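You operate a simulated robot arm through the tools that you are given. There is no shell and no other tool.

The job below is to be done with a simulated two-armed robot. You get a single attempt, and the scene is never put back.

## Task
Crimp the yellow lug end and stand it in the white done pot.
Fine: size wheel to the lug's colour, nest clamp shut, one full stroke, lever up, clamp open again. Where these are worked on the way, their far stop is far enough and under half their travel is too little: nest clamp.

It is judged by the outcome, as a careful person would: the job done as asked, and still so three seconds after it is handed in. It fails if anything else is knocked over, pushed out of place, dropped, spilled or broken.

## Robot
Two 7-joint arms with fingered hands on one trunk that stands fixed in place. Base frame: the origin is at the foot of the trunk, x ahead of it, y to its left, z up. Lengths are in mm, angles in degrees, forces in N, time in s.
The left shoulder is at [70, 143, 1189], the right one opposite. With the tool pointing down near the work surface each hand reaches from about 380 to 780 mm from the base axis, measured 20 degrees to its own side. Payload 3.6 kg a hand.
Tool frame (each hand has its own): the origin (TCP) lies between the finger pads and is the grasp point; the fingertips stand 25 mm ahead of it; z points along the fingers, y is the line along which they close. The gripper opens to 88 mm; its body begins 29 mm behind the TCP. The gripper is a hand of 5 fingers: y runs from the thumb to the fingers, the wrist lies at [-13, -97, -162] in the tool frame, and closing takes about 1.5 s.
Orientation is that of the tool frame in the base frame, as [roll, pitch, yaw] about the fixed x, y, z axes, in that order (R = Rz(yaw) Ry(pitch) Rx(roll)). With the fingers straight down and the wrist toward the robot, the tool's x, y and z point along [0, 1, 0], [1, 0, 0] and [0, 0, -1] of the base frame.

## Interface
- The arms move only by the tool play_rows. It takes "left_moves", "right_moves" or both (then of equal length, played together; a hand with none holds still); each is a list of rows, each a list of 6 numbers: the shift along the tool's x, y, z in mm, then the turn, a rotation vector about the tool's x, y, z in degrees. In form: [[dx, dy, dz, rx, ry, rz], ...]. A call has 1 to 20 rows; each row is the pose to reach, as a shift and turn from the pose commanded when the call began, along the tool's axes at that moment. "left_gripper" and "right_gripper" are, for a hand that has rows, the closure, from 0 (fully open) to 1 (shut), set as the call begins (left out, the last holds). Rows are played at 5 a second. More than 50 mm and 8.6 degrees between two rows, or a gripper value outside its range, and nothing of the call is played. Where a pose cannot be reached the arm comes as near as it can. A force on the tool above 40 N (or 10 N above the force at the start of the call, whichever is more), or a blocked arm, ends the call early, and 0.2 s more pass. The fingers move at their own pace (about 72 mm/s each) and stop on an object; they squeeze with about 23 N. The grip force told is the motor's: it shows also when the fingers shut on nothing. Time passes only in rows, and 0.2 s behind the last, so rows that repeat a pose let the fingers close. The reply holds the time, the measured pose of the TCP, the force on the tool along the base axes, the opening and the grip force, in the units named above and with some noise, with the torque about the TCP (base axes, N m) and any sound that the robot's microphone picked up.
- Cameras (640 x 400 px; columns grow to the right, rows downward): "scene" is now at [128.7, 41.3, 1424.7]; the picture's right is [0.46, -0.89, 0.00], its down [-0.45, -0.23, -0.86] and it looks along [0.77, 0.40, -0.50] (base axes); focal length 253 px, centre (320, 200). "left" rides on the left gripper at [-59, -79, -105] in its tool frame; the picture's right is [-0.73, -0.32, 0.61], its down [0.62, -0.68, 0.38] and it looks along [0.29, 0.66, 0.70] (tool axes); focal length 234 px, centre (320, 200). "right" rides on the right gripper at [59, -79, -105] in its tool frame; the picture's right is [-0.73, 0.32, -0.61], its down [-0.62, -0.68, 0.38] and it looks along [-0.29, 0.66, 0.70] (tool axes); focal length 234 px, centre (320, 200). There is no depth. A picture from a camera that has moved, and an enlarged one, comes with that camera's place and axes in the base frame and with its lens.
- snapshot(camera): a new picture of that camera. The clock stands still meanwhile.
- lift_body(by): slides the trunk up (or, below 0, down) by that many mm; the arms and the scene camera ride with it, the base frame stays. It gives what a move gives, with no picture.
- move_fingers(index, middle, ring, little, thumb_bend, thumb_turn, hand): sets how far each is bent, from 0 (flat) to 100 (curled in); at 30 the hand is open as for a grip, at 70 the pads meet at the TCP. One left out holds its place. A second passes; each finger stops where it meets its share of the squeeze, and holds until it gets a number again. A gripper value or a shape takes the hand back. It gives what a move gives, with no picture; readings hold the bend of each and the force on index, middle, ring, little, thumb and palm. thumb_turn goes from beside the hand (0) to across from the fingers (100), as for a grip.
- hand_shape(shape, hand): the hand has 5 fingers and takes this shape, open, in about a second: jaw (thumb against the fingers, like two jaws); tri (thumb and two fingers); tip (a fingertip pinch); poke (one finger out to press); point (the index stretched); flat (the hand flat); cup (the hand cupped); fist (a fist). The gripper value then closes the fingers along that shape, each until it touches; the sizes above hold for jaw. It gives what a move gives, with no picture.
- pan_tilt(pan, tilt): turns the head with the scene camera to pan (to the left, within 86 degrees either way) and tilt (down, from -29 to 69), counted from straight ahead of the robot. It gives what a move gives.
- enlarge(camera, box): a new picture of the part [left, top, right, bottom] of that camera's present view, enlarged. The clock stands still meanwhile.
- hand_in(): hands the job in; it is judged then, once.

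Nothing tells you positions but the pictures and the camera data. Unless the task says otherwise, let go and move clear before handing in.

The tools are called after "Call:" as name(argument=value, ...) on one line, values as JSON. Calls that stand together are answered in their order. play_rows: Moves the arms, as the interface text tells. Its arguments: {"type":"object","properties":{"left_moves":{"type":"array"},"left_gripper":{"type":"number"},"right_moves":{"type":"array"},"right_gripper":{"type":"number"}},"required":[]} The other tools are called the same way: lift_body (by) moves the trunk up or down; hand_shape (shape, hand) gives the hand a shape; move_fingers (index, middle, ring, little, thumb_bend, thumb_turn, hand) moves the fingers one by one; pan_tilt (pan, tilt) turns the head that bears the scene camera; snapshot (camera) takes a picture; enlarge (camera, box) takes an enlarged picture of a part of a camera's view; hand_in () hands the job in.

At the start:

```text
time_s: 0.0
left_position: [349.2, 381.3, 1272.3]
left_tcp_rot: [179.9, 0.1, 90.0]
left_ft_force: [0.0, 0.5, -0.4]
left_ft_torque: [0.06, 0.0, 0.0]
left_opening: 87.8
left_gripper_force: 0.1
left_shape: jaw
left_bend: [30.0, 30.0, 30.0, 30.0, 30.0, 98.0]
left_finger forces: [0.1, 0.0, 0.1, 0.0, 0.1, 0.0]
right_position: [472.6, 3.6, 1287.8]
right_tcp_rot: [180.0, 0.1, 90.0]
right_ft_force: [0.4, -0.1, 0.0]
right_ft_torque: [-0.01, 0.02, 0.01]
right_opening: 87.4
right_gripper_force: 0.0
right_shape: jaw
right_bend: [30.0, 30.0, 30.0, 30.0, 30.0, 98.0]
right_finger forces: [0.0, 0.0, 0.0, 0.0, 0.0, 0.0]
trunk travel left (down, up): [-725.0, 215.0]
head pan, tilt (commanded): [27.5, 30.1]
```

scene: 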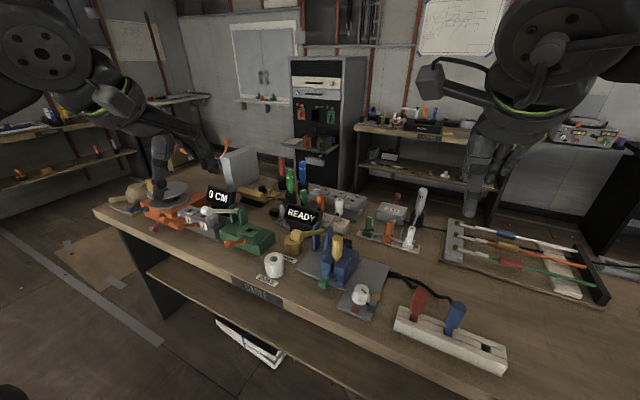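
right: 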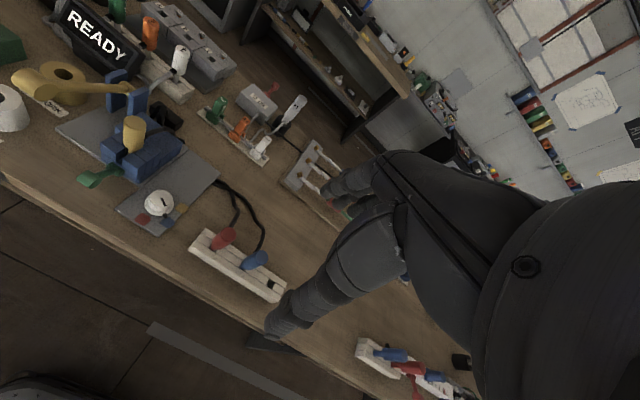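
left: 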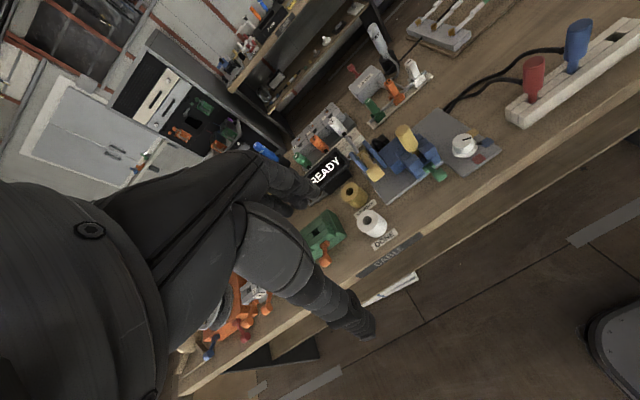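

I see a cluttered workbench with a blue press, a white pot labelled "DONE", a wheel with coloured marks, and a rack of lugged cables. I'll look closer before moving.

Call:
enlarge(camera="scene", box=[220, 200, 420, 325])

Call:
enlarge(camera="scene", box=[340, 180, 640, 367])

Call:
enlarge(camera="right", box=[0, 0, 320, 200])

Call:
enlarge(camera="left", box=[280, 60, 520, 210])

```text
3.20 times, centred on (320, 262) of scene
camera zoom: at [128.7, 41.3, 1424.7], right [0.46, -0.89, 0.0], down [-0.45, -0.23, -0.86], along [0.77, 0.4, -0.5], focal length 809 px, centre (320, 0)
```

zoom: 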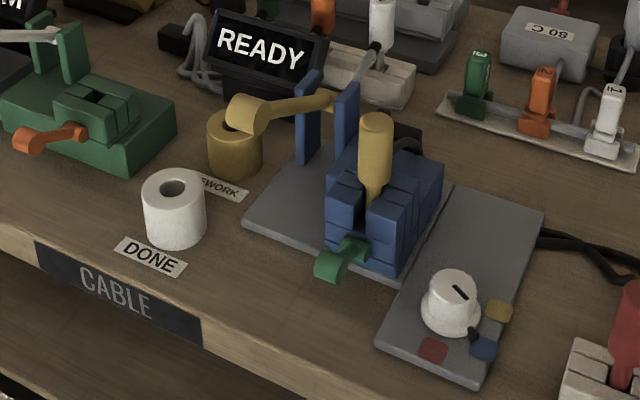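

```text
2.13 times, centred on (490, 274) of scene
camera zoom: at [128.7, 41.3, 1424.7], right [0.46, -0.89, 0.0], down [-0.45, -0.23, -0.86], along [0.77, 0.4, -0.5], focal length 539 px, centre (-43, 43)
```

zoom: 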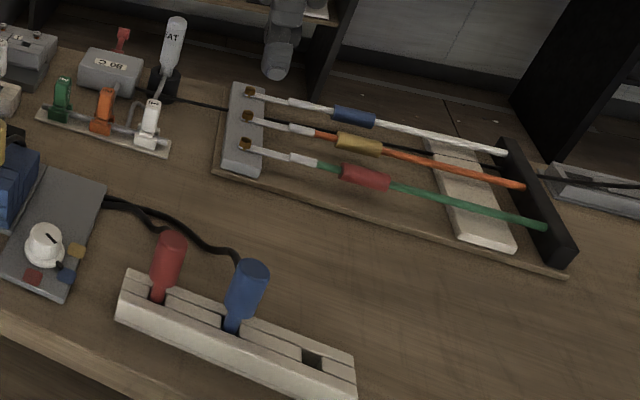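

```text
2.00 times, centred on (160, 100) of right
camera zoom: at [394.2, 60.6, 1393.7], right [0.32, -0.73, 0.61], down [-0.68, -0.62, -0.38], along [0.66, -0.29, -0.7], focal length 468 px, centre (640, 400)
```

zoom: 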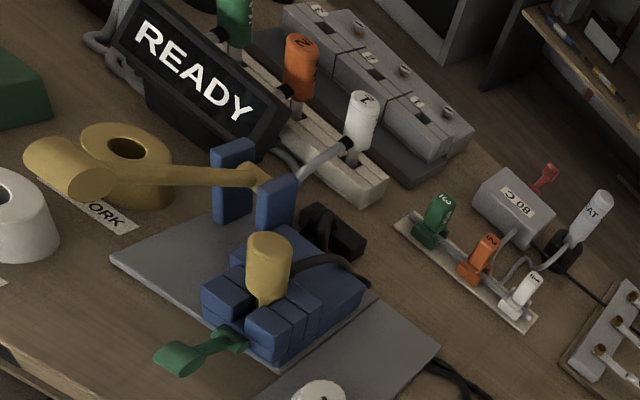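

```text
2.67 times, centred on (400, 135) of left
camera zoom: at [270.0, 324.5, 1375.9], right [-0.32, -0.73, -0.61], down [-0.68, 0.62, -0.38], along [0.66, 0.29, -0.7], focal length 624 px, centre (107, 373)
```

zoom: 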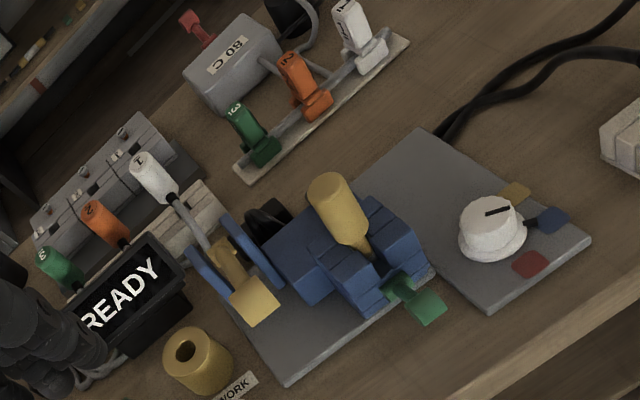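

The press (blue) seems to hold a yellow lug end already, while the red and blue ones stand in a rack. I need closer pictures to tell the parts apart and to triangulate them.

Call:
enlarge(camera="scene", box=[285, 215, 385, 278])

Call:
enlarge(camera="left", box=[330, 110, 450, 185])

Call:
enlarge(camera="right", box=[60, 60, 220, 160])

Call:
enlarge(camera="right", box=[60, 140, 300, 290])

Call:
enlarge(camera="scene", box=[320, 270, 400, 320])

Call:
enlarge(camera="scene", box=[380, 270, 520, 358])

```text
6.35 times, centred on (335, 246) of scene
camera zoom: at [128.7, 41.3, 1424.7], right [0.46, -0.89, 0.0], down [-0.45, -0.23, -0.86], along [0.77, 0.4, -0.5], focal length 1604 px, centre (225, -95)
```

zoom: 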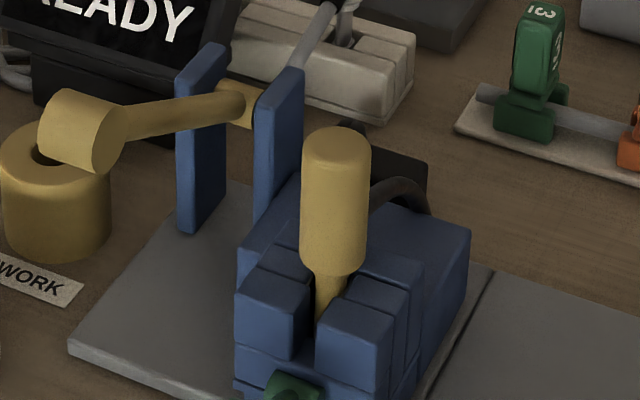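

```text
5.33 times, centred on (390, 148) of left
camera zoom: at [270.0, 324.5, 1375.9], right [-0.32, -0.73, -0.61], down [-0.68, 0.62, -0.38], along [0.66, 0.29, -0.7], focal length 1249 px, centre (-53, 480)
```

zoom: 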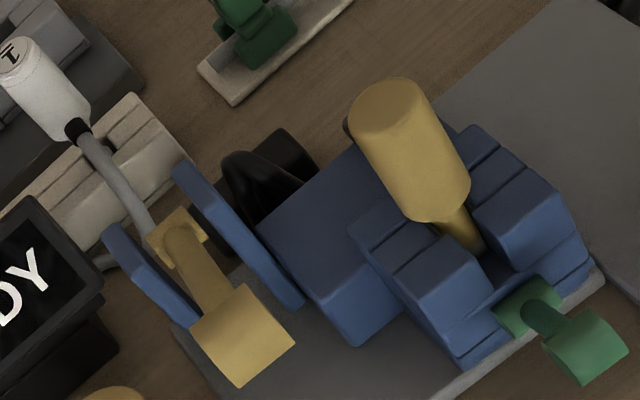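

```text
4.00 times, centred on (140, 110) of right
camera zoom: at [394.2, 60.6, 1393.7], right [0.32, -0.73, 0.61], down [-0.68, -0.62, -0.38], along [0.66, -0.29, -0.7], focal length 937 px, centre (1040, 560)
```

zoom: 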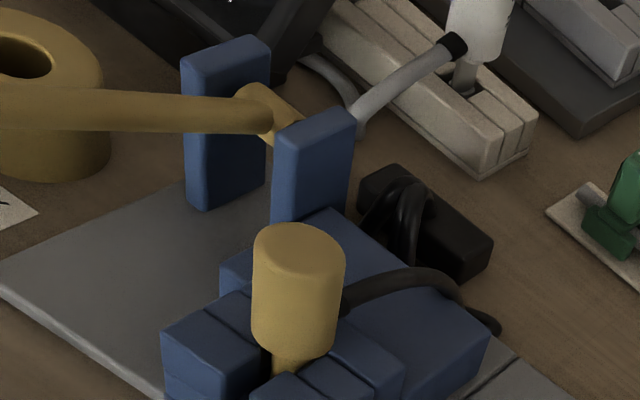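

```text
2.67 times, centred on (180, 215) of right
camera zoom: at [394.2, 60.6, 1393.7], right [0.32, -0.73, 0.61], down [-0.68, -0.62, -0.38], along [0.66, -0.29, -0.7], focal length 624 px, centre (693, 160)
```

zoom: 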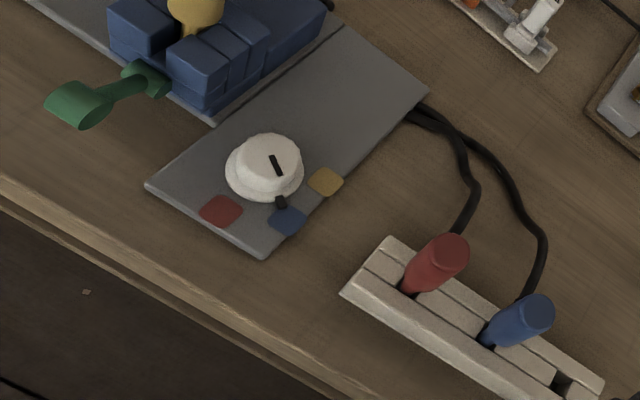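

```text
8.00 times, centred on (360, 295) of scene
camera zoom: at [128.7, 41.3, 1424.7], right [0.46, -0.89, 0.0], down [-0.45, -0.23, -0.86], along [0.77, 0.4, -0.5], focal length 2022 px, centre (0, -560)
```

zoom: 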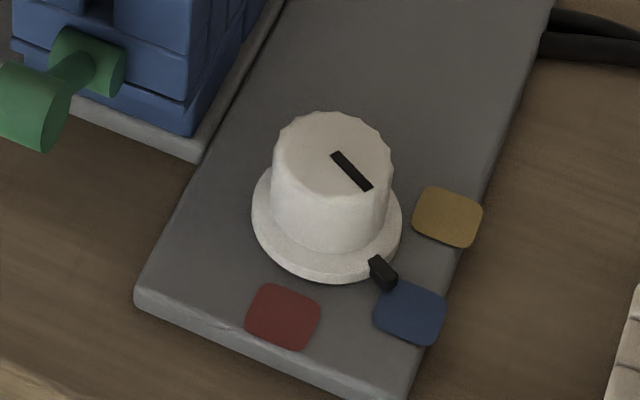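

```text
4.55 times, centred on (450, 314) of scene
camera zoom: at [128.7, 41.3, 1424.7], right [0.46, -0.89, 0.0], down [-0.45, -0.23, -0.86], along [0.77, 0.4, -0.5], focal length 1149 px, centre (-271, -318)
```

zoom: 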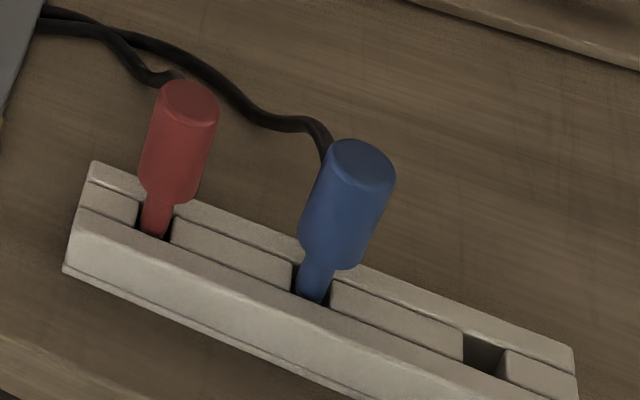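

The yellow lug end looks to be sitting in the nest at about (635, 250), top z≈988. The size wheel is at about (603, 160), pointing to blue, the green clamp knob at about (553, 251, 892), and the lever grip at about (581, 346, 1000). I'll zoom on the details next.

Call:
enlarge(camera="scene", box=[250, 240, 320, 284])

Call:
enlarge(camera="scene", box=[315, 250, 375, 287])

Call:
enlarge(camera="left", box=[330, 180, 410, 230])

Call:
enlarge(camera="left", box=[390, 140, 454, 180])

Call:
enlarge(camera="left", box=[335, 130, 399, 170])

Call:
enlarge(camera="scene", box=[100, 170, 260, 270])

```text
9.09 times, centred on (285, 262) of scene
camera zoom: at [128.7, 41.3, 1424.7], right [0.46, -0.89, 0.0], down [-0.45, -0.23, -0.86], along [0.77, 0.4, -0.5], focal length 2297 px, centre (638, -364)
```

zoom: 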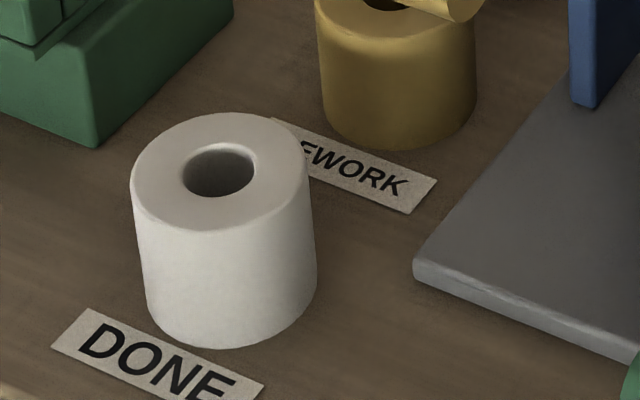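

```text
10.67 times, centred on (345, 268) of scene
camera zoom: at [128.7, 41.3, 1424.7], right [0.46, -0.89, 0.0], down [-0.45, -0.23, -0.86], along [0.77, 0.4, -0.5], focal length 2696 px, centre (53, -531)
```

zoom: 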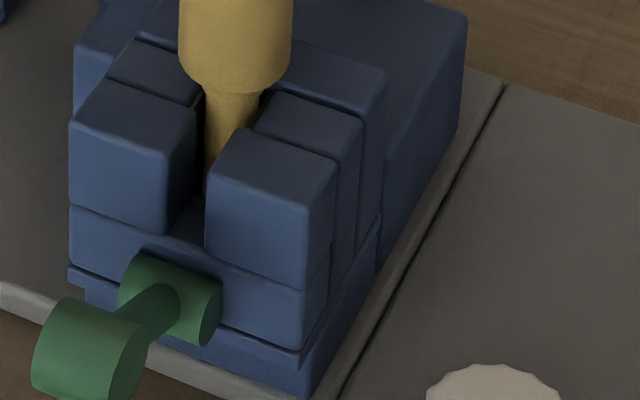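

```text
8.00 times, centred on (370, 205) of left
camera zoom: at [270.0, 324.5, 1375.9], right [-0.32, -0.73, -0.61], down [-0.68, 0.62, -0.38], along [0.66, 0.29, -0.7], focal length 1873 px, centre (-80, 160)
```

zoom: 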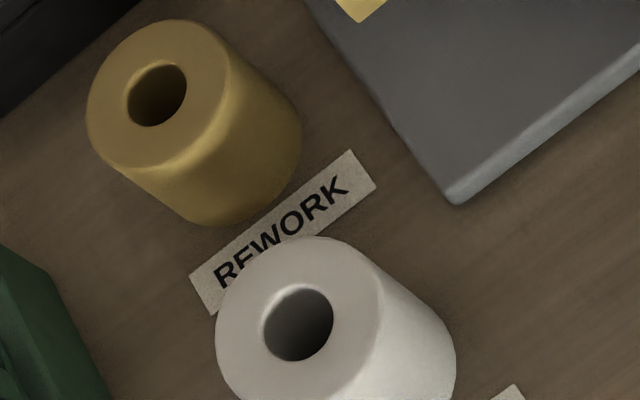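

```text
10.00 times, centred on (422, 160) of left
camera zoom: at [270.0, 324.5, 1375.9], right [-0.32, -0.73, -0.61], down [-0.68, 0.62, -0.38], along [0.66, 0.29, -0.7], focal length 2342 px, centre (-700, 600)
```

zoom: 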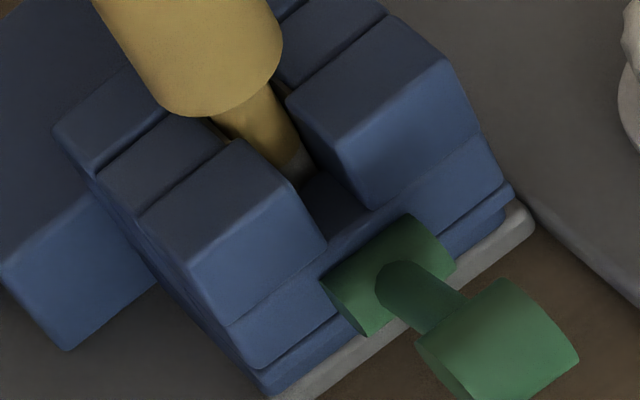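

```text
10.00 times, centred on (367, 150) of left
camera zoom: at [270.0, 324.5, 1375.9], right [-0.32, -0.73, -0.61], down [-0.68, 0.62, -0.38], along [0.66, 0.29, -0.7], focal length 2342 px, centre (-150, 700)
```

zoom: 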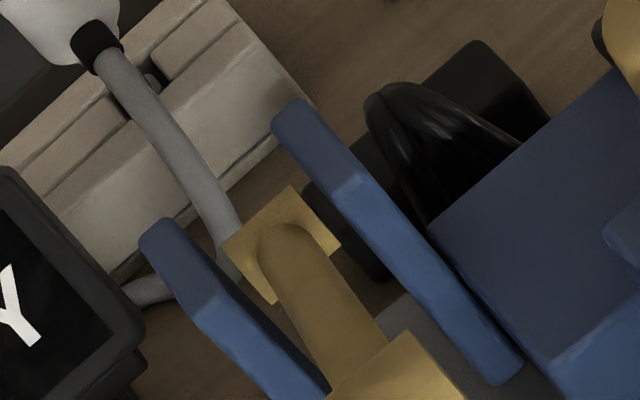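

```text
4.00 times, centred on (180, 220) of scene
camera zoom: at [128.7, 41.3, 1424.7], right [0.46, -0.89, 0.0], down [-0.45, -0.23, -0.86], along [0.77, 0.4, -0.5], focal length 1011 px, centre (880, 120)
```

zoom: 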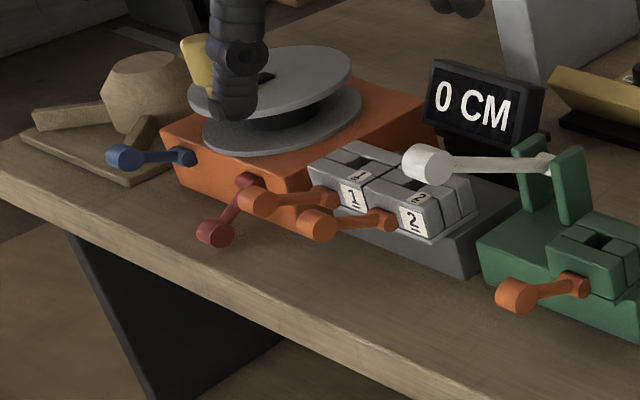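

The press sits square to the base axes, and its levers pivot about horizontal axes. I'll start with the size wheel, moving the left hand above it and turned for a 60° counter-clockwise turn from blue to yellow.

Call:
play_rows(left_moves=[[-22, 25, 15, 0, 0, 4.8], [-44, 51, 30, 0, 0, 9.6], [-66, 76, 45, 0, 0, 14.4], [-88, 102, 61, 0, 0, 19.2], [-110, 127, 76, 0, 0, 24], [-133, 152, 91, 0, 0, 28.8], [-155, 178, 106, 0, 0, 33.6], [-177, 203, 122, 0, 0, 38.4], [-199, 229, 137, 0, 0, 43.2], [-221, 254, 152, 0, 0, 48]], left_gripper=0)

Call:
snapshot(camera="scene")

Call:
snapshot(camera="left")

Call:
snapshot(camera="right")

```text
time_s: 2.2
left_position: [605.7, 159.9, 1119.9]
left_tcp_rot: [180.0, 0.1, 42.0]
left_ft_force: [0.4, -0.8, -1.2]
left_ft_torque: [0.0, 0.04, 0.0]
left_opening: 88.0
left_gripper_force: 0.0
left_shape: jaw
left_bend: [30.0, 30.0, 30.0, 30.0, 30.0, 98.0]
left_finger forces: [0.1, 0.0, 0.0, 0.0, 0.0, 0.1]
right_position: [475.0, 2.5, 1286.6]
right_tcp_rot: [-179.9, 0.0, 90.0]
right_ft_force: [0.6, 0.2, -1.0]
right_ft_torque: [-0.02, 0.02, 0.02]
right_opening: 88.1
right_gripper_force: 0.0
right_shape: jaw
right_bend: [30.0, 30.0, 30.0, 30.0, 30.0, 98.0]
right_finger forces: [0.0, 0.1, 0.1, 0.0, 0.1, 0.1]
trunk travel left (down, up): [-725.0, 215.0]
head pan, tilt (commanded): [27.5, 30.1]
```

```text
taken
camera scene: at [131.0, 40.3, 1424.5], right [0.46, -0.89, 0.0], down [-0.45, -0.23, -0.86], along [0.77, 0.4, -0.5], focal length 253 px, centre (320, 200)
```

scene: 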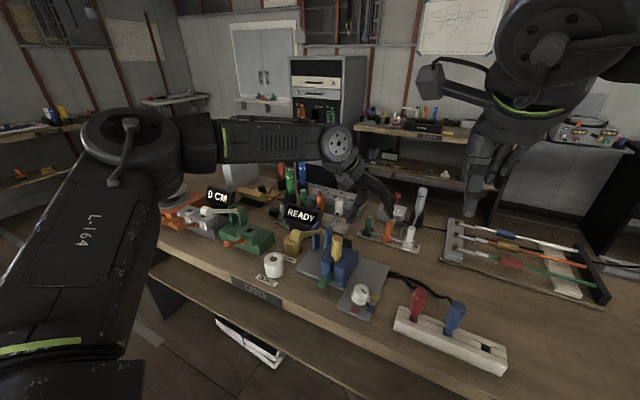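

```text
taken
camera left: at [509.1, 180.1, 1222.9], right [-0.76, -0.25, -0.61], down [0.01, 0.92, -0.39], along [0.65, -0.3, -0.7], focal length 234 px, centre (320, 200)
```

left: 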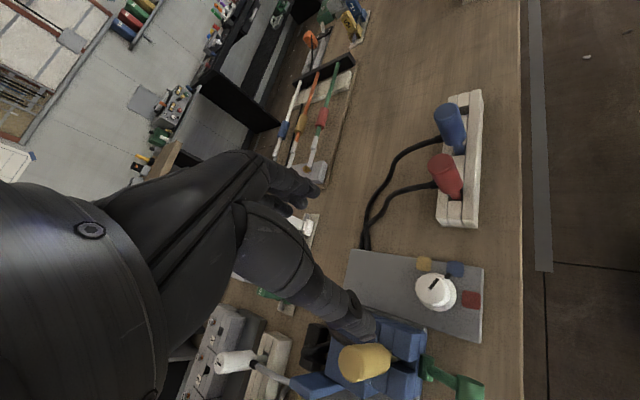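

```text
taken
camera right: at [396.5, 59.7, 1393.0], right [0.32, -0.73, 0.61], down [-0.68, -0.62, -0.38], along [0.66, -0.29, -0.7], focal length 234 px, centre (320, 200)
```

right: 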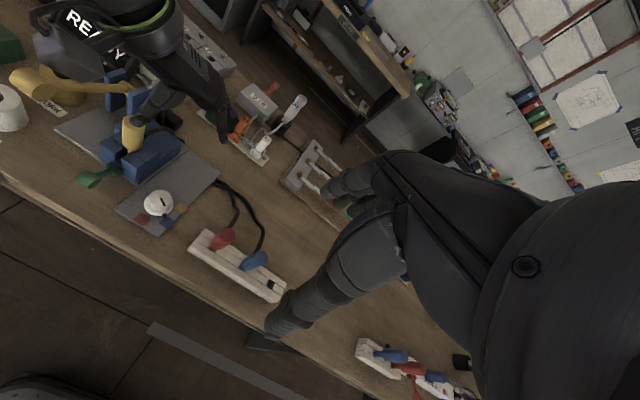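

The left hand is now above the size wheel, turned 48°. I'll zoom from the wrist camera to refine the wheel's centre before going down.

Call:
enlarge(camera="left", box=[340, 230, 500, 330])

Call:
enlarge(camera="left", box=[230, 300, 390, 400])

```text
4.00 times, centred on (420, 280) of left
camera zoom: at [509.1, 180.1, 1222.9], right [-0.76, -0.25, -0.61], down [0.01, 0.92, -0.39], along [0.65, -0.3, -0.7], focal length 937 px, centre (-80, -120)
```

zoom: 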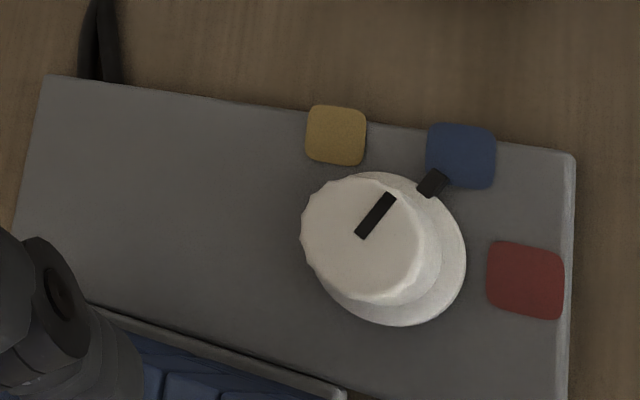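

```text
4.00 times, centred on (310, 350) of left
camera zoom: at [509.1, 180.1, 1222.9], right [-0.76, -0.25, -0.61], down [0.01, 0.92, -0.39], along [0.65, -0.3, -0.7], focal length 937 px, centre (360, -400)
```

zoom: 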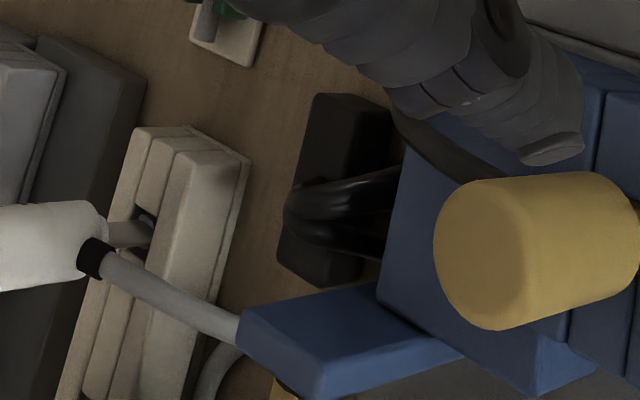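

The wheel centre comes out at about (603, 161), which agrees with the earlier estimate. I'll come down to just above the knob and check again.

Call:
play_rows(left_moves=[[-1.5, -2.5, 41, 0, 0, 0], [-1.5, -2.5, 82, 0, 0, 0], [-1.5, -2.5, 123, 0, 0, 0], [-1.5, -2.5, 164, 0, 0, 0], [-1.5, -2.5, 204, 0, 0, 0]])

Call:
snapshot(camera="scene")

Call:
snapshot(camera="left")

Call:
enlarge(camera="scene", box=[290, 190, 450, 330])

Call:
enlarge(camera="right", box=[60, 100, 260, 225])

```text
time_s: 3.4
left_position: [580.6, 173.0, 932.2]
left_tcp_rot: [179.8, 0.2, 42.1]
left_ft_force: [-0.3, 1.1, -0.4]
left_ft_torque: [0.0, 0.01, 0.01]
left_opening: 87.9
left_gripper_force: 0.1
left_shape: jaw
left_bend: [30.0, 30.0, 30.0, 30.0, 30.0, 98.0]
left_finger forces: [0.0, 0.0, 0.0, 0.1, 0.0, 0.1]
left hand out of reach, approached as far as the arm can: row 4, 5
right_position: [471.6, 4.3, 1287.7]
right_tcp_rot: [-180.0, 0.1, 90.0]
right_ft_force: [-0.6, 0.8, 0.7]
right_ft_torque: [0.0, 0.0, -0.01]
right_opening: 87.9
right_gripper_force: 0.1
right_shape: jaw
right_bend: [30.0, 30.0, 30.0, 30.0, 30.0, 98.0]
right_finger forces: [0.0, 0.0, 0.1, 0.1, 0.0, 0.1]
trunk travel left (down, up): [-725.0, 215.0]
head pan, tilt (commanded): [27.5, 30.1]
```

```text
taken
camera scene: at [128.5, 42.4, 1424.7], right [0.46, -0.89, 0.0], down [-0.45, -0.23, -0.86], along [0.77, 0.4, -0.5], focal length 253 px, centre (320, 200)
```

scene: 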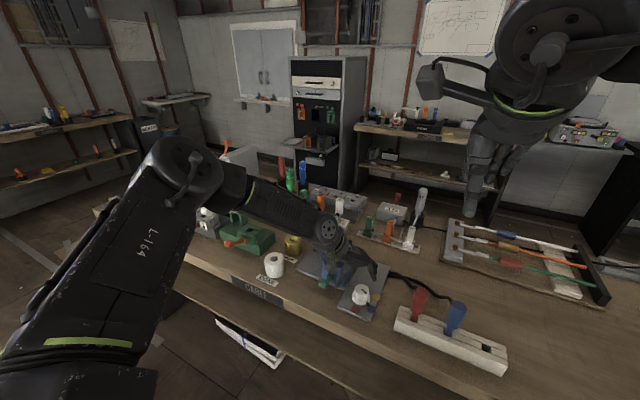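

```text
taken
camera left: at [484.3, 193.4, 1036.0], right [-0.75, -0.25, -0.61], down [0.01, 0.92, -0.39], along [0.66, -0.29, -0.69], focal length 234 px, centre (320, 200)
```

left: 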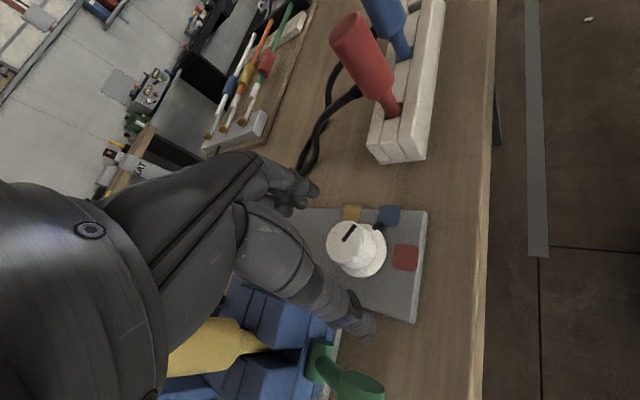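

```text
2.86 times, centred on (370, 260) of scene
camera zoom: at [128.5, 42.4, 1424.7], right [0.46, -0.89, 0.0], down [-0.45, -0.23, -0.86], along [0.77, 0.4, -0.5], focal length 722 px, centre (177, 29)
```

zoom: 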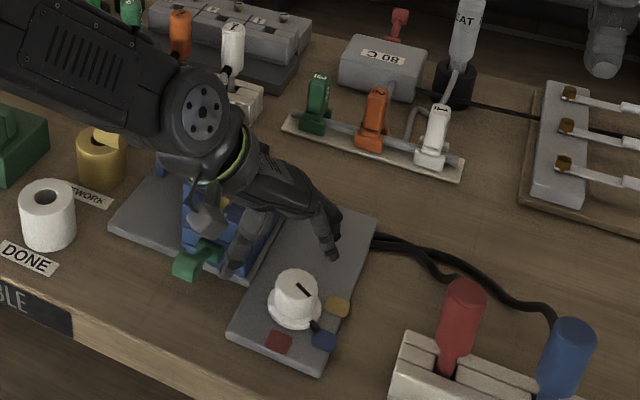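

```text
3.20 times, centred on (160, 162) of right
camera zoom: at [394.0, 61.7, 1393.8], right [0.32, -0.73, 0.61], down [-0.68, -0.62, -0.38], along [0.66, -0.29, -0.7], focal length 749 px, centre (832, 320)
```

zoom: 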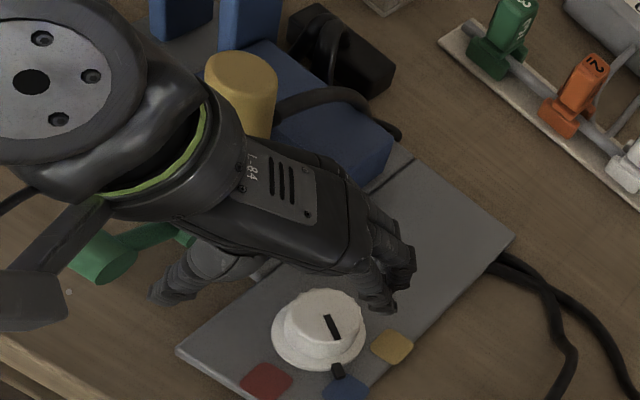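

The arm could not reach that low at this trunk height. I'll lift the hand straight back up, then lower the trunk so the shoulder sits lower.

Call:
play_rows(left_moves=[[0, 0, -45, 0, 0, 0], [0, 0, -90, 0, 0, 0], [0, 0, -135, 0, 0, 0], [0, 0, -180, 0, 0, 0], [0, 0, -220, 0, 0, 0]])

Call:
snapshot(camera="right")

```text
time_s: 4.6
left_position: [582.3, 173.0, 1154.6]
left_tcp_rot: [179.9, -0.1, 42.0]
left_ft_force: [0.3, 0.4, 1.3]
left_ft_torque: [-0.01, 0.03, -0.02]
left_opening: 87.9
left_gripper_force: 0.2
left_shape: jaw
left_bend: [30.0, 30.0, 30.0, 30.0, 30.0, 98.0]
left_finger forces: [0.0, 0.1, 0.1, 0.0, 0.1, 0.1]
right_position: [472.6, 3.2, 1287.9]
right_tcp_rot: [-179.9, 0.1, 90.0]
right_ft_force: [0.3, -0.6, -0.7]
right_ft_torque: [0.0, 0.0, 0.0]
right_opening: 87.4
right_gripper_force: 0.1
right_shape: jaw
right_bend: [30.0, 30.0, 30.0, 30.0, 30.0, 98.0]
right_finger forces: [0.0, 0.0, 0.0, 0.0, 0.1, 0.0]
trunk travel left (down, up): [-725.0, 215.0]
head pan, tilt (commanded): [27.5, 30.1]
```

```text
taken
camera right: at [393.6, 60.4, 1393.9], right [0.32, -0.73, 0.61], down [-0.68, -0.62, -0.38], along [0.66, -0.29, -0.7], focal length 234 px, centre (320, 200)
```

right: 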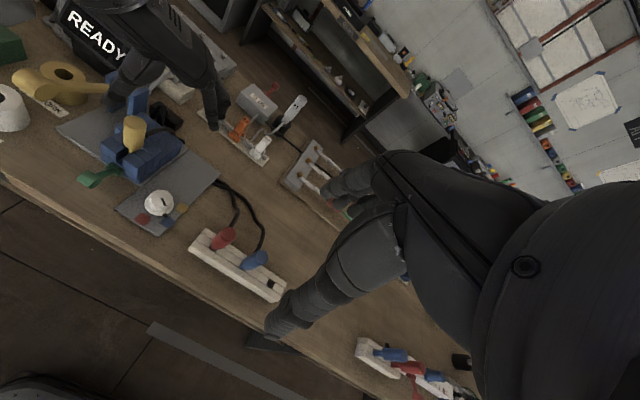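

The hand is clear at z≈1155. I'll lower the trunk by 150 mm now.

Call:
lift_body(by=-150)

Call:
snapshot(camera="scene")

Call:
snapshot(camera="left")

Call:
snapshot(camera="right")

```text
time_s: 6.3
left_position: [583.7, 173.7, 1003.2]
left_tcp_rot: [179.9, 0.1, 42.0]
left_ft_force: [1.4, 0.3, 0.3]
left_ft_torque: [0.02, 0.03, 0.01]
left_opening: 87.8
left_gripper_force: 0.2
left_shape: jaw
left_bend: [30.0, 30.0, 30.0, 30.0, 30.0, 98.0]
left_finger forces: [0.0, 0.0, 0.0, 0.0, 0.1, 0.0]
right_position: [471.5, 3.9, 1138.6]
right_tcp_rot: [-179.9, 0.1, 90.0]
right_ft_force: [-0.4, -0.1, 0.2]
right_ft_torque: [0.03, -0.01, 0.0]
right_opening: 88.0
right_gripper_force: 0.1
right_shape: jaw
right_bend: [30.0, 30.0, 30.0, 30.0, 30.0, 98.0]
right_finger forces: [0.1, 0.1, 0.0, 0.1, 0.0, 0.1]
trunk travel left (down, up): [-575.0, 365.0]
head pan, tilt (commanded): [27.5, 30.1]
```

```text
taken
camera scene: at [128.6, 41.2, 1274.7], right [0.46, -0.89, 0.0], down [-0.45, -0.23, -0.86], along [0.77, 0.4, -0.5], focal length 253 px, centre (320, 200)
```

scene: 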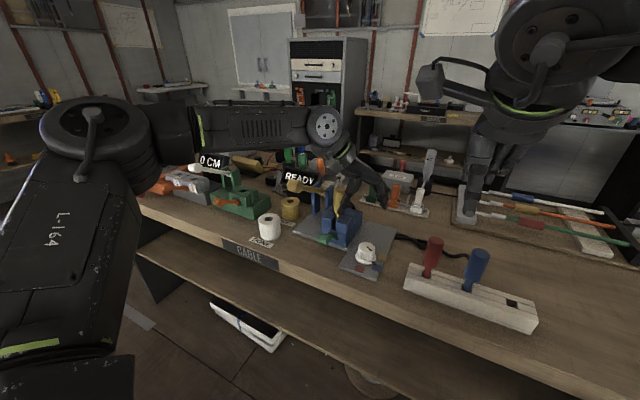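

```text
taken
camera left: at [486.5, 193.5, 1107.2], right [-0.76, -0.25, -0.61], down [0.01, 0.92, -0.39], along [0.66, -0.29, -0.7], focal length 234 px, centre (320, 200)
```

left: 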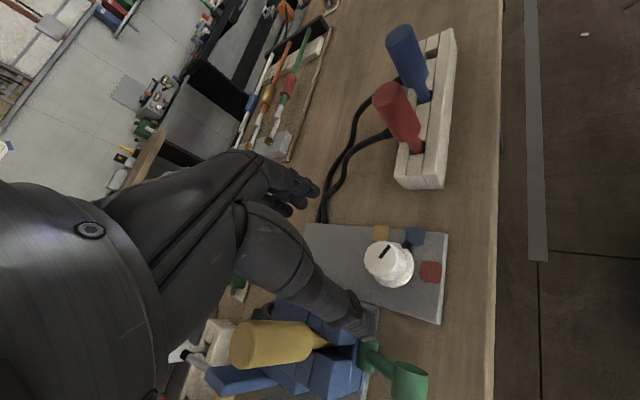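

```text
taken
camera right: at [394.1, 60.5, 1243.8], right [0.32, -0.73, 0.61], down [-0.68, -0.62, -0.38], along [0.66, -0.29, -0.7], focal length 234 px, centre (320, 200)
```

right: 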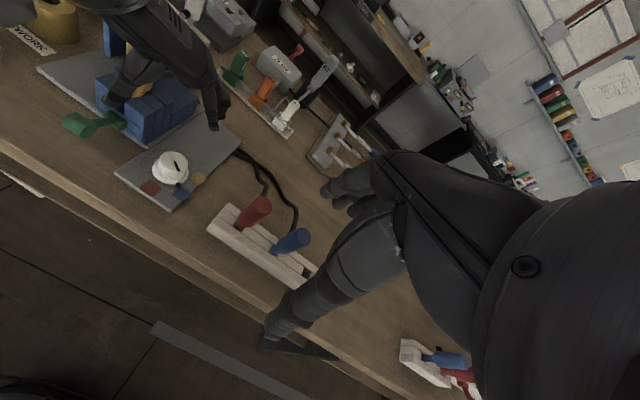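

Trunk lowered; the view is clear. Next I'll bring the hand over the wheel and part-way down.

Call:
play_rows(left_moves=[[2, 8, 0, 0, 0, 0], [4, 16, 20, 0, 0, 0], [5.8, 22.3, 50, 0, 0, 0], [5.8, 22.3, 85, 0, 0, 0]])

Call:
snapshot(camera="left")

Call:
enlarge(camera="right", box=[40, 40, 280, 230])

Call:
enlarge(camera="scene", box=[280, 150, 440, 300])

```text
time_s: 7.3
left_position: [601.0, 161.0, 917.9]
left_tcp_rot: [179.9, 0.0, 42.2]
left_ft_force: [-0.2, 0.0, 0.0]
left_ft_torque: [0.01, 0.0, -0.01]
left_opening: 87.5
left_gripper_force: 0.1
left_shape: jaw
left_bend: [30.0, 30.0, 30.0, 30.0, 30.0, 98.0]
left_finger forces: [0.1, 0.1, 0.0, 0.0, 0.0, 0.1]
right_position: [472.6, 4.5, 1137.3]
right_tcp_rot: [-179.9, 0.0, 90.0]
right_ft_force: [0.5, 0.2, 0.5]
right_ft_torque: [0.01, -0.01, 0.01]
right_opening: 88.0
right_gripper_force: 0.1
right_shape: jaw
right_bend: [30.0, 30.0, 30.0, 30.0, 30.0, 98.0]
right_finger forces: [0.0, 0.0, 0.1, 0.1, 0.1, 0.0]
trunk travel left (down, up): [-575.0, 365.0]
head pan, tilt (commanded): [27.5, 30.1]
```

```text
taken
camera left: at [504.8, 181.6, 1021.5], right [-0.76, -0.25, -0.61], down [0.01, 0.92, -0.39], along [0.65, -0.3, -0.7], focal length 234 px, centre (320, 200)
```

left: 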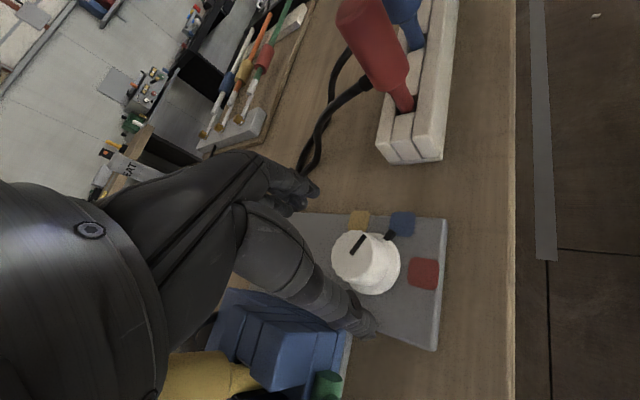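

```text
2.11 times, centred on (160, 135) of right
camera zoom: at [394.7, 61.1, 1243.5], right [0.32, -0.73, 0.61], down [-0.68, -0.62, -0.38], along [0.66, -0.29, -0.7], focal length 493 px, centre (657, 337)
```

zoom: 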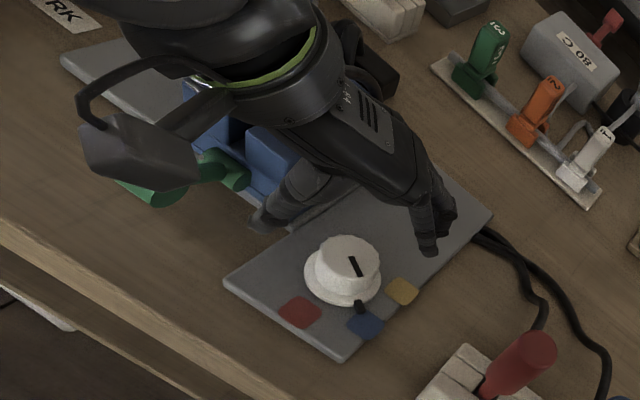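

```text
2.67 times, centred on (360, 225) of scene
camera zoom: at [129.3, 41.7, 1274.6], right [0.46, -0.89, 0.0], down [-0.45, -0.23, -0.86], along [0.77, 0.4, -0.5], focal length 674 px, centre (213, 133)
```

zoom: 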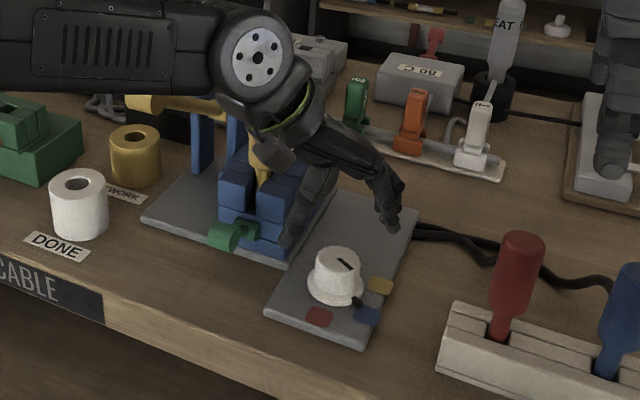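

I want a precise fix on the knob height and centre relative to the hand before descending, so I'm zooming from all three cameras.

Call:
enlarge(camera="scene", box=[336, 226, 400, 266])

Call:
enlarge(camera="left", box=[290, 190, 450, 290])

Call:
enlarge(camera="right", box=[110, 110, 238, 190])

```text
10.00 times, centred on (368, 246) of scene
camera zoom: at [129.3, 41.7, 1274.6], right [0.46, -0.89, 0.0], down [-0.45, -0.23, -0.86], along [0.77, 0.4, -0.5], focal length 2527 px, centre (-160, -260)
```

zoom: 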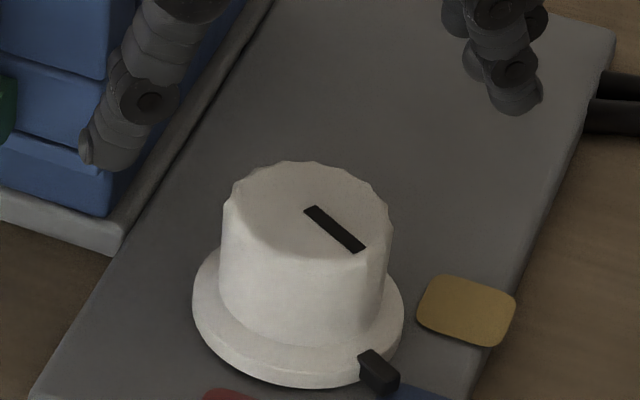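

```text
4.00 times, centred on (370, 240) of left
camera zoom: at [504.8, 181.6, 1021.5], right [-0.76, -0.25, -0.61], down [0.01, 0.92, -0.39], along [0.65, -0.3, -0.7], focal length 937 px, centre (120, 40)
```

zoom: 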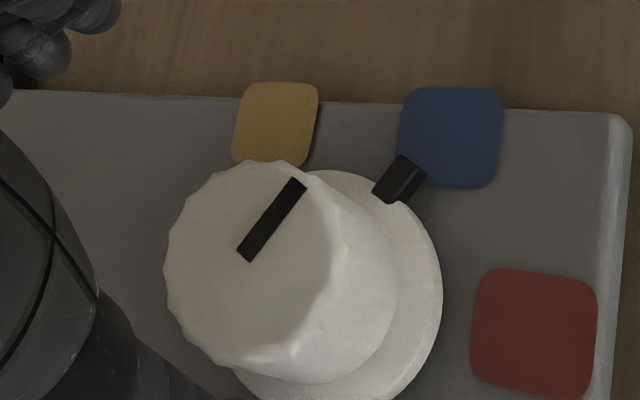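

```text
5.00 times, centred on (174, 150) of right
camera zoom: at [394.7, 61.1, 1243.5], right [0.32, -0.73, 0.61], down [-0.68, -0.62, -0.38], along [0.66, -0.29, -0.7], focal length 1171 px, centre (1050, 450)
```

zoom: 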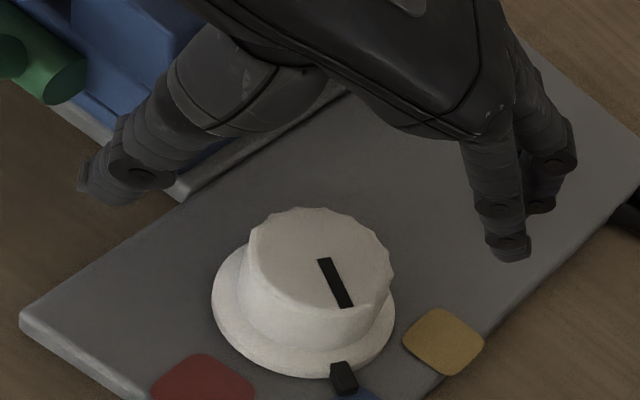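

The knob top comes out at (602.5, 160, 866), radius 20 mm, well centred under the hand. I'll descend so the fingertips flank the knob, then close.

Call:
play_rows(left_moves=[[0.4, 1.7, 25, 0, 0, 0], [0.4, 1.7, 45, 0, 0, 0], [0.4, 1.7, 54, 0, 0, 0]])

Call:
enlarge(camera="right", box=[90, 90, 250, 190])

Call:
enlarge(camera="scene", box=[310, 190, 422, 260])

Call:
snapshot(camera="left")

```text
time_s: 8.2
left_position: [603.1, 159.0, 863.1]
left_tcp_rot: [179.9, 0.0, 42.1]
left_ft_force: [-0.3, -0.1, -0.2]
left_ft_torque: [0.02, 0.02, 0.01]
left_opening: 87.8
left_gripper_force: 0.0
left_shape: jaw
left_bend: [30.0, 30.0, 30.0, 30.0, 30.0, 98.0]
left_finger forces: [0.2, 0.0, 0.0, 0.0, 0.0, 0.1]
right_position: [472.8, 3.5, 1137.9]
right_tcp_rot: [-180.0, -0.1, 90.0]
right_ft_force: [-0.8, 0.3, 0.1]
right_ft_torque: [0.0, -0.01, -0.03]
right_opening: 87.6
right_gripper_force: 0.0
right_shape: jaw
right_bend: [30.0, 30.0, 30.0, 30.0, 30.0, 98.0]
right_finger forces: [0.0, 0.0, 0.0, 0.0, 0.1, 0.1]
trunk travel left (down, up): [-575.0, 365.0]
head pan, tilt (commanded): [27.5, 30.1]
```

```text
4.00 times, centred on (170, 140) of right
camera zoom: at [394.4, 60.4, 1243.7], right [0.32, -0.73, 0.61], down [-0.68, -0.62, -0.38], along [0.66, -0.29, -0.7], focal length 937 px, centre (920, 440)
```

zoom: 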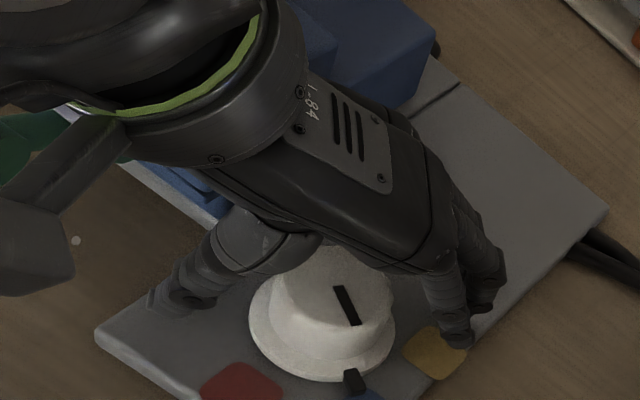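

```text
5.71 times, centred on (366, 225) of scene
camera zoom: at [128.9, 41.1, 1274.7], right [0.46, -0.89, 0.0], down [-0.45, -0.23, -0.86], along [0.77, 0.4, -0.5], focal length 1444 px, centre (57, 57)
```

zoom: 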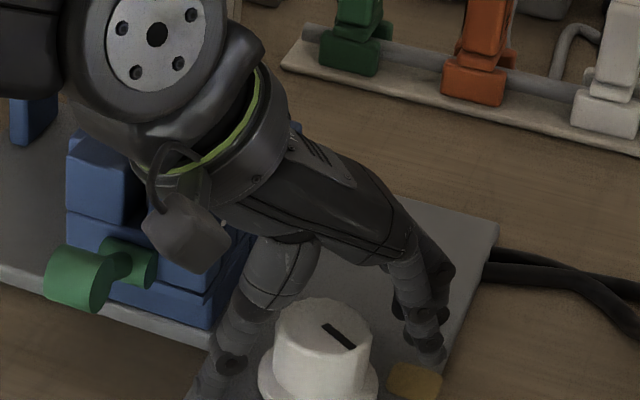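

```text
taken
camera left: at [506.5, 179.4, 968.5], right [-0.76, -0.25, -0.61], down [0.01, 0.92, -0.38], along [0.66, -0.29, -0.7], focal length 234 px, centre (320, 200)
```

left: 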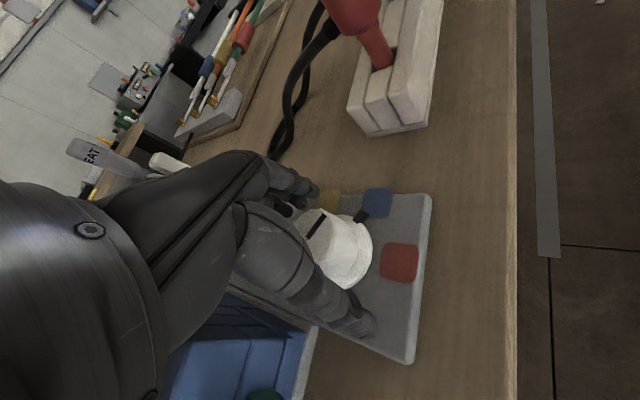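

The hand straddles the knob. I'll close on it now.

Call:
play_rows(left_moves=[[0, 0, 0, 0, 0, 0], [0, 0, 0, 0, 0, 0], [0, 0, 0, 0, 0, 0], [0, 0, 0, 0, 0, 0], [0, 0, 0, 0, 0, 0], [0, 0, 0, 0, 0, 0], [0, 0, 0, 0, 0, 0], [0, 0, 0, 0, 0, 0]], left_gripper=1)

Call:
enlarge(camera="right", box=[90, 90, 250, 190])

Call:
snapshot(camera="left")

```text
time_s: 9.9
left_position: [602.0, 160.1, 864.9]
left_tcp_rot: [179.9, 0.1, 42.0]
left_ft_force: [-3.9, 2.9, -1.8]
left_ft_torque: [0.04, 0.05, -0.03]
left_opening: 32.6
left_gripper_force: 23.1
left_shape: jaw
left_bend: [74.0, 49.0, 54.0, 51.0, 73.0, 100.0]
left_finger forces: [10.7, 6.2, 0.0, 0.0, 21.2, 0.0]
right_position: [472.7, 4.6, 1137.5]
right_tcp_rot: [180.0, 0.0, 90.0]
right_ft_force: [-0.4, 0.2, -0.3]
right_ft_torque: [-0.02, -0.01, 0.0]
right_opening: 87.6
right_gripper_force: 0.0
right_shape: jaw
right_bend: [30.0, 30.0, 30.0, 30.0, 30.0, 98.0]
right_finger forces: [0.1, 0.0, 0.0, 0.1, 0.1, 0.0]
trunk travel left (down, up): [-575.0, 365.0]
head pan, tilt (commanded): [27.5, 30.1]
```

```text
4.00 times, centred on (170, 140) of right
camera zoom: at [393.9, 61.1, 1243.8], right [0.32, -0.73, 0.61], down [-0.68, -0.62, -0.38], along [0.66, -0.29, -0.7], focal length 937 px, centre (920, 440)
```

zoom: 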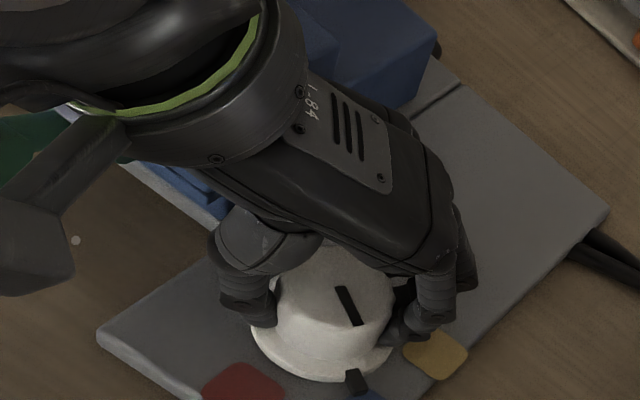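

```text
taken
camera left: at [506.1, 179.9, 968.8], right [-0.76, -0.25, -0.61], down [0.01, 0.92, -0.39], along [0.66, -0.3, -0.7], focal length 234 px, centre (320, 200)
```

left: 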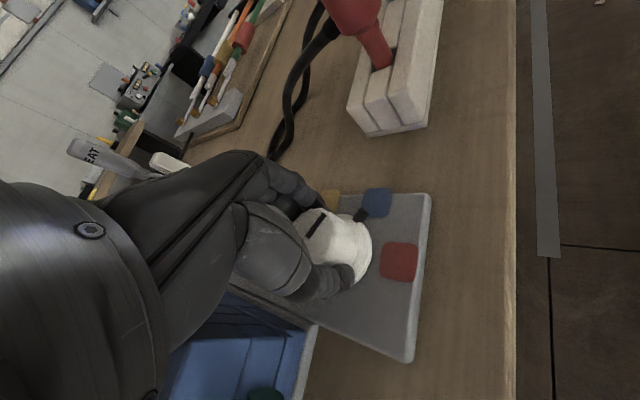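

The knob is held (index and middle against the thumb). I'll turn 60° counter-clockwise seen from above (negative about the tool's z).

Call:
play_rows(left_moves=[[0, 0, 0, 0, 0, -6], [0, 0, 0, 0, 0, -12], [0, 0, 0, 0, 0, -18], [0, 0, 0, 0, 0, -24], [0, 0, 0, 0, 0, -30]])

Call:
enlarge(camera="right", box=[90, 90, 250, 190])

Call:
enlarge(camera="scene", box=[310, 210, 422, 280])

```text
time_s: 11.2
left_position: [603.7, 159.2, 863.8]
left_tcp_rot: [180.0, 0.2, 72.0]
left_ft_force: [-4.3, -1.3, -1.2]
left_ft_torque: [-0.01, 0.08, 0.03]
left_opening: 32.6
left_gripper_force: 23.3
left_shape: jaw
left_bend: [74.0, 49.0, 54.0, 51.0, 73.0, 100.0]
left_finger forces: [12.4, 6.3, 0.1, 0.0, 21.3, 0.0]
right_position: [471.4, 2.5, 1137.7]
right_tcp_rot: [-179.9, -0.1, 90.0]
right_ft_force: [0.8, 0.1, 0.5]
right_ft_torque: [0.0, 0.06, 0.01]
right_opening: 87.9
right_gripper_force: 0.1
right_shape: jaw
right_bend: [30.0, 30.0, 30.0, 30.0, 30.0, 98.0]
right_finger forces: [0.1, 0.0, 0.1, 0.0, 0.0, 0.0]
trunk travel left (down, up): [-575.0, 365.0]
head pan, tilt (commanded): [27.5, 30.1]
```

```text
4.00 times, centred on (170, 140) of right
camera zoom: at [393.5, 60.3, 1244.0], right [0.32, -0.73, 0.61], down [-0.68, -0.62, -0.38], along [0.66, -0.29, -0.7], focal length 937 px, centre (920, 440)
```

zoom: 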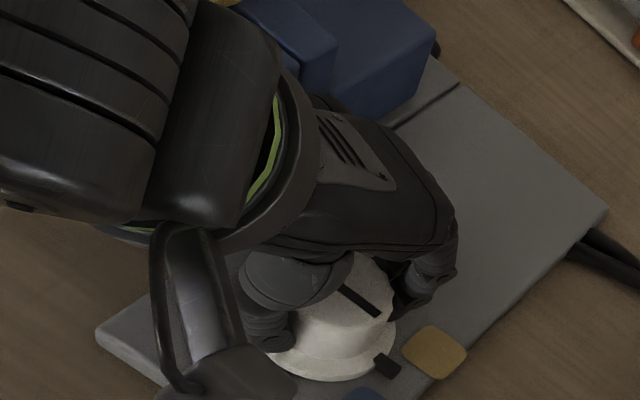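

```text
5.71 times, centred on (366, 245) of scene
camera zoom: at [128.0, 41.0, 1274.8], right [0.46, -0.89, 0.0], down [-0.44, -0.23, -0.87], along [0.77, 0.4, -0.5], focal length 1444 px, centre (57, -57)
```

zoom: 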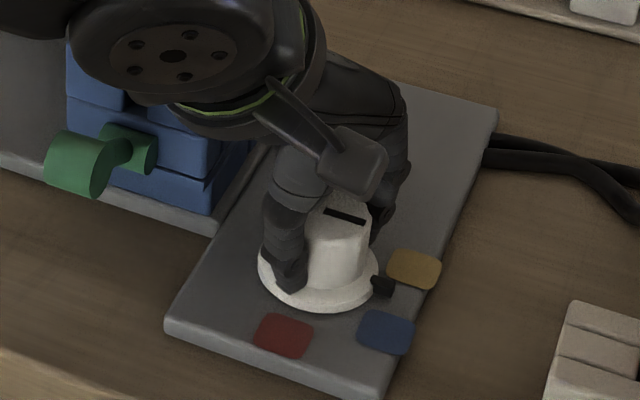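

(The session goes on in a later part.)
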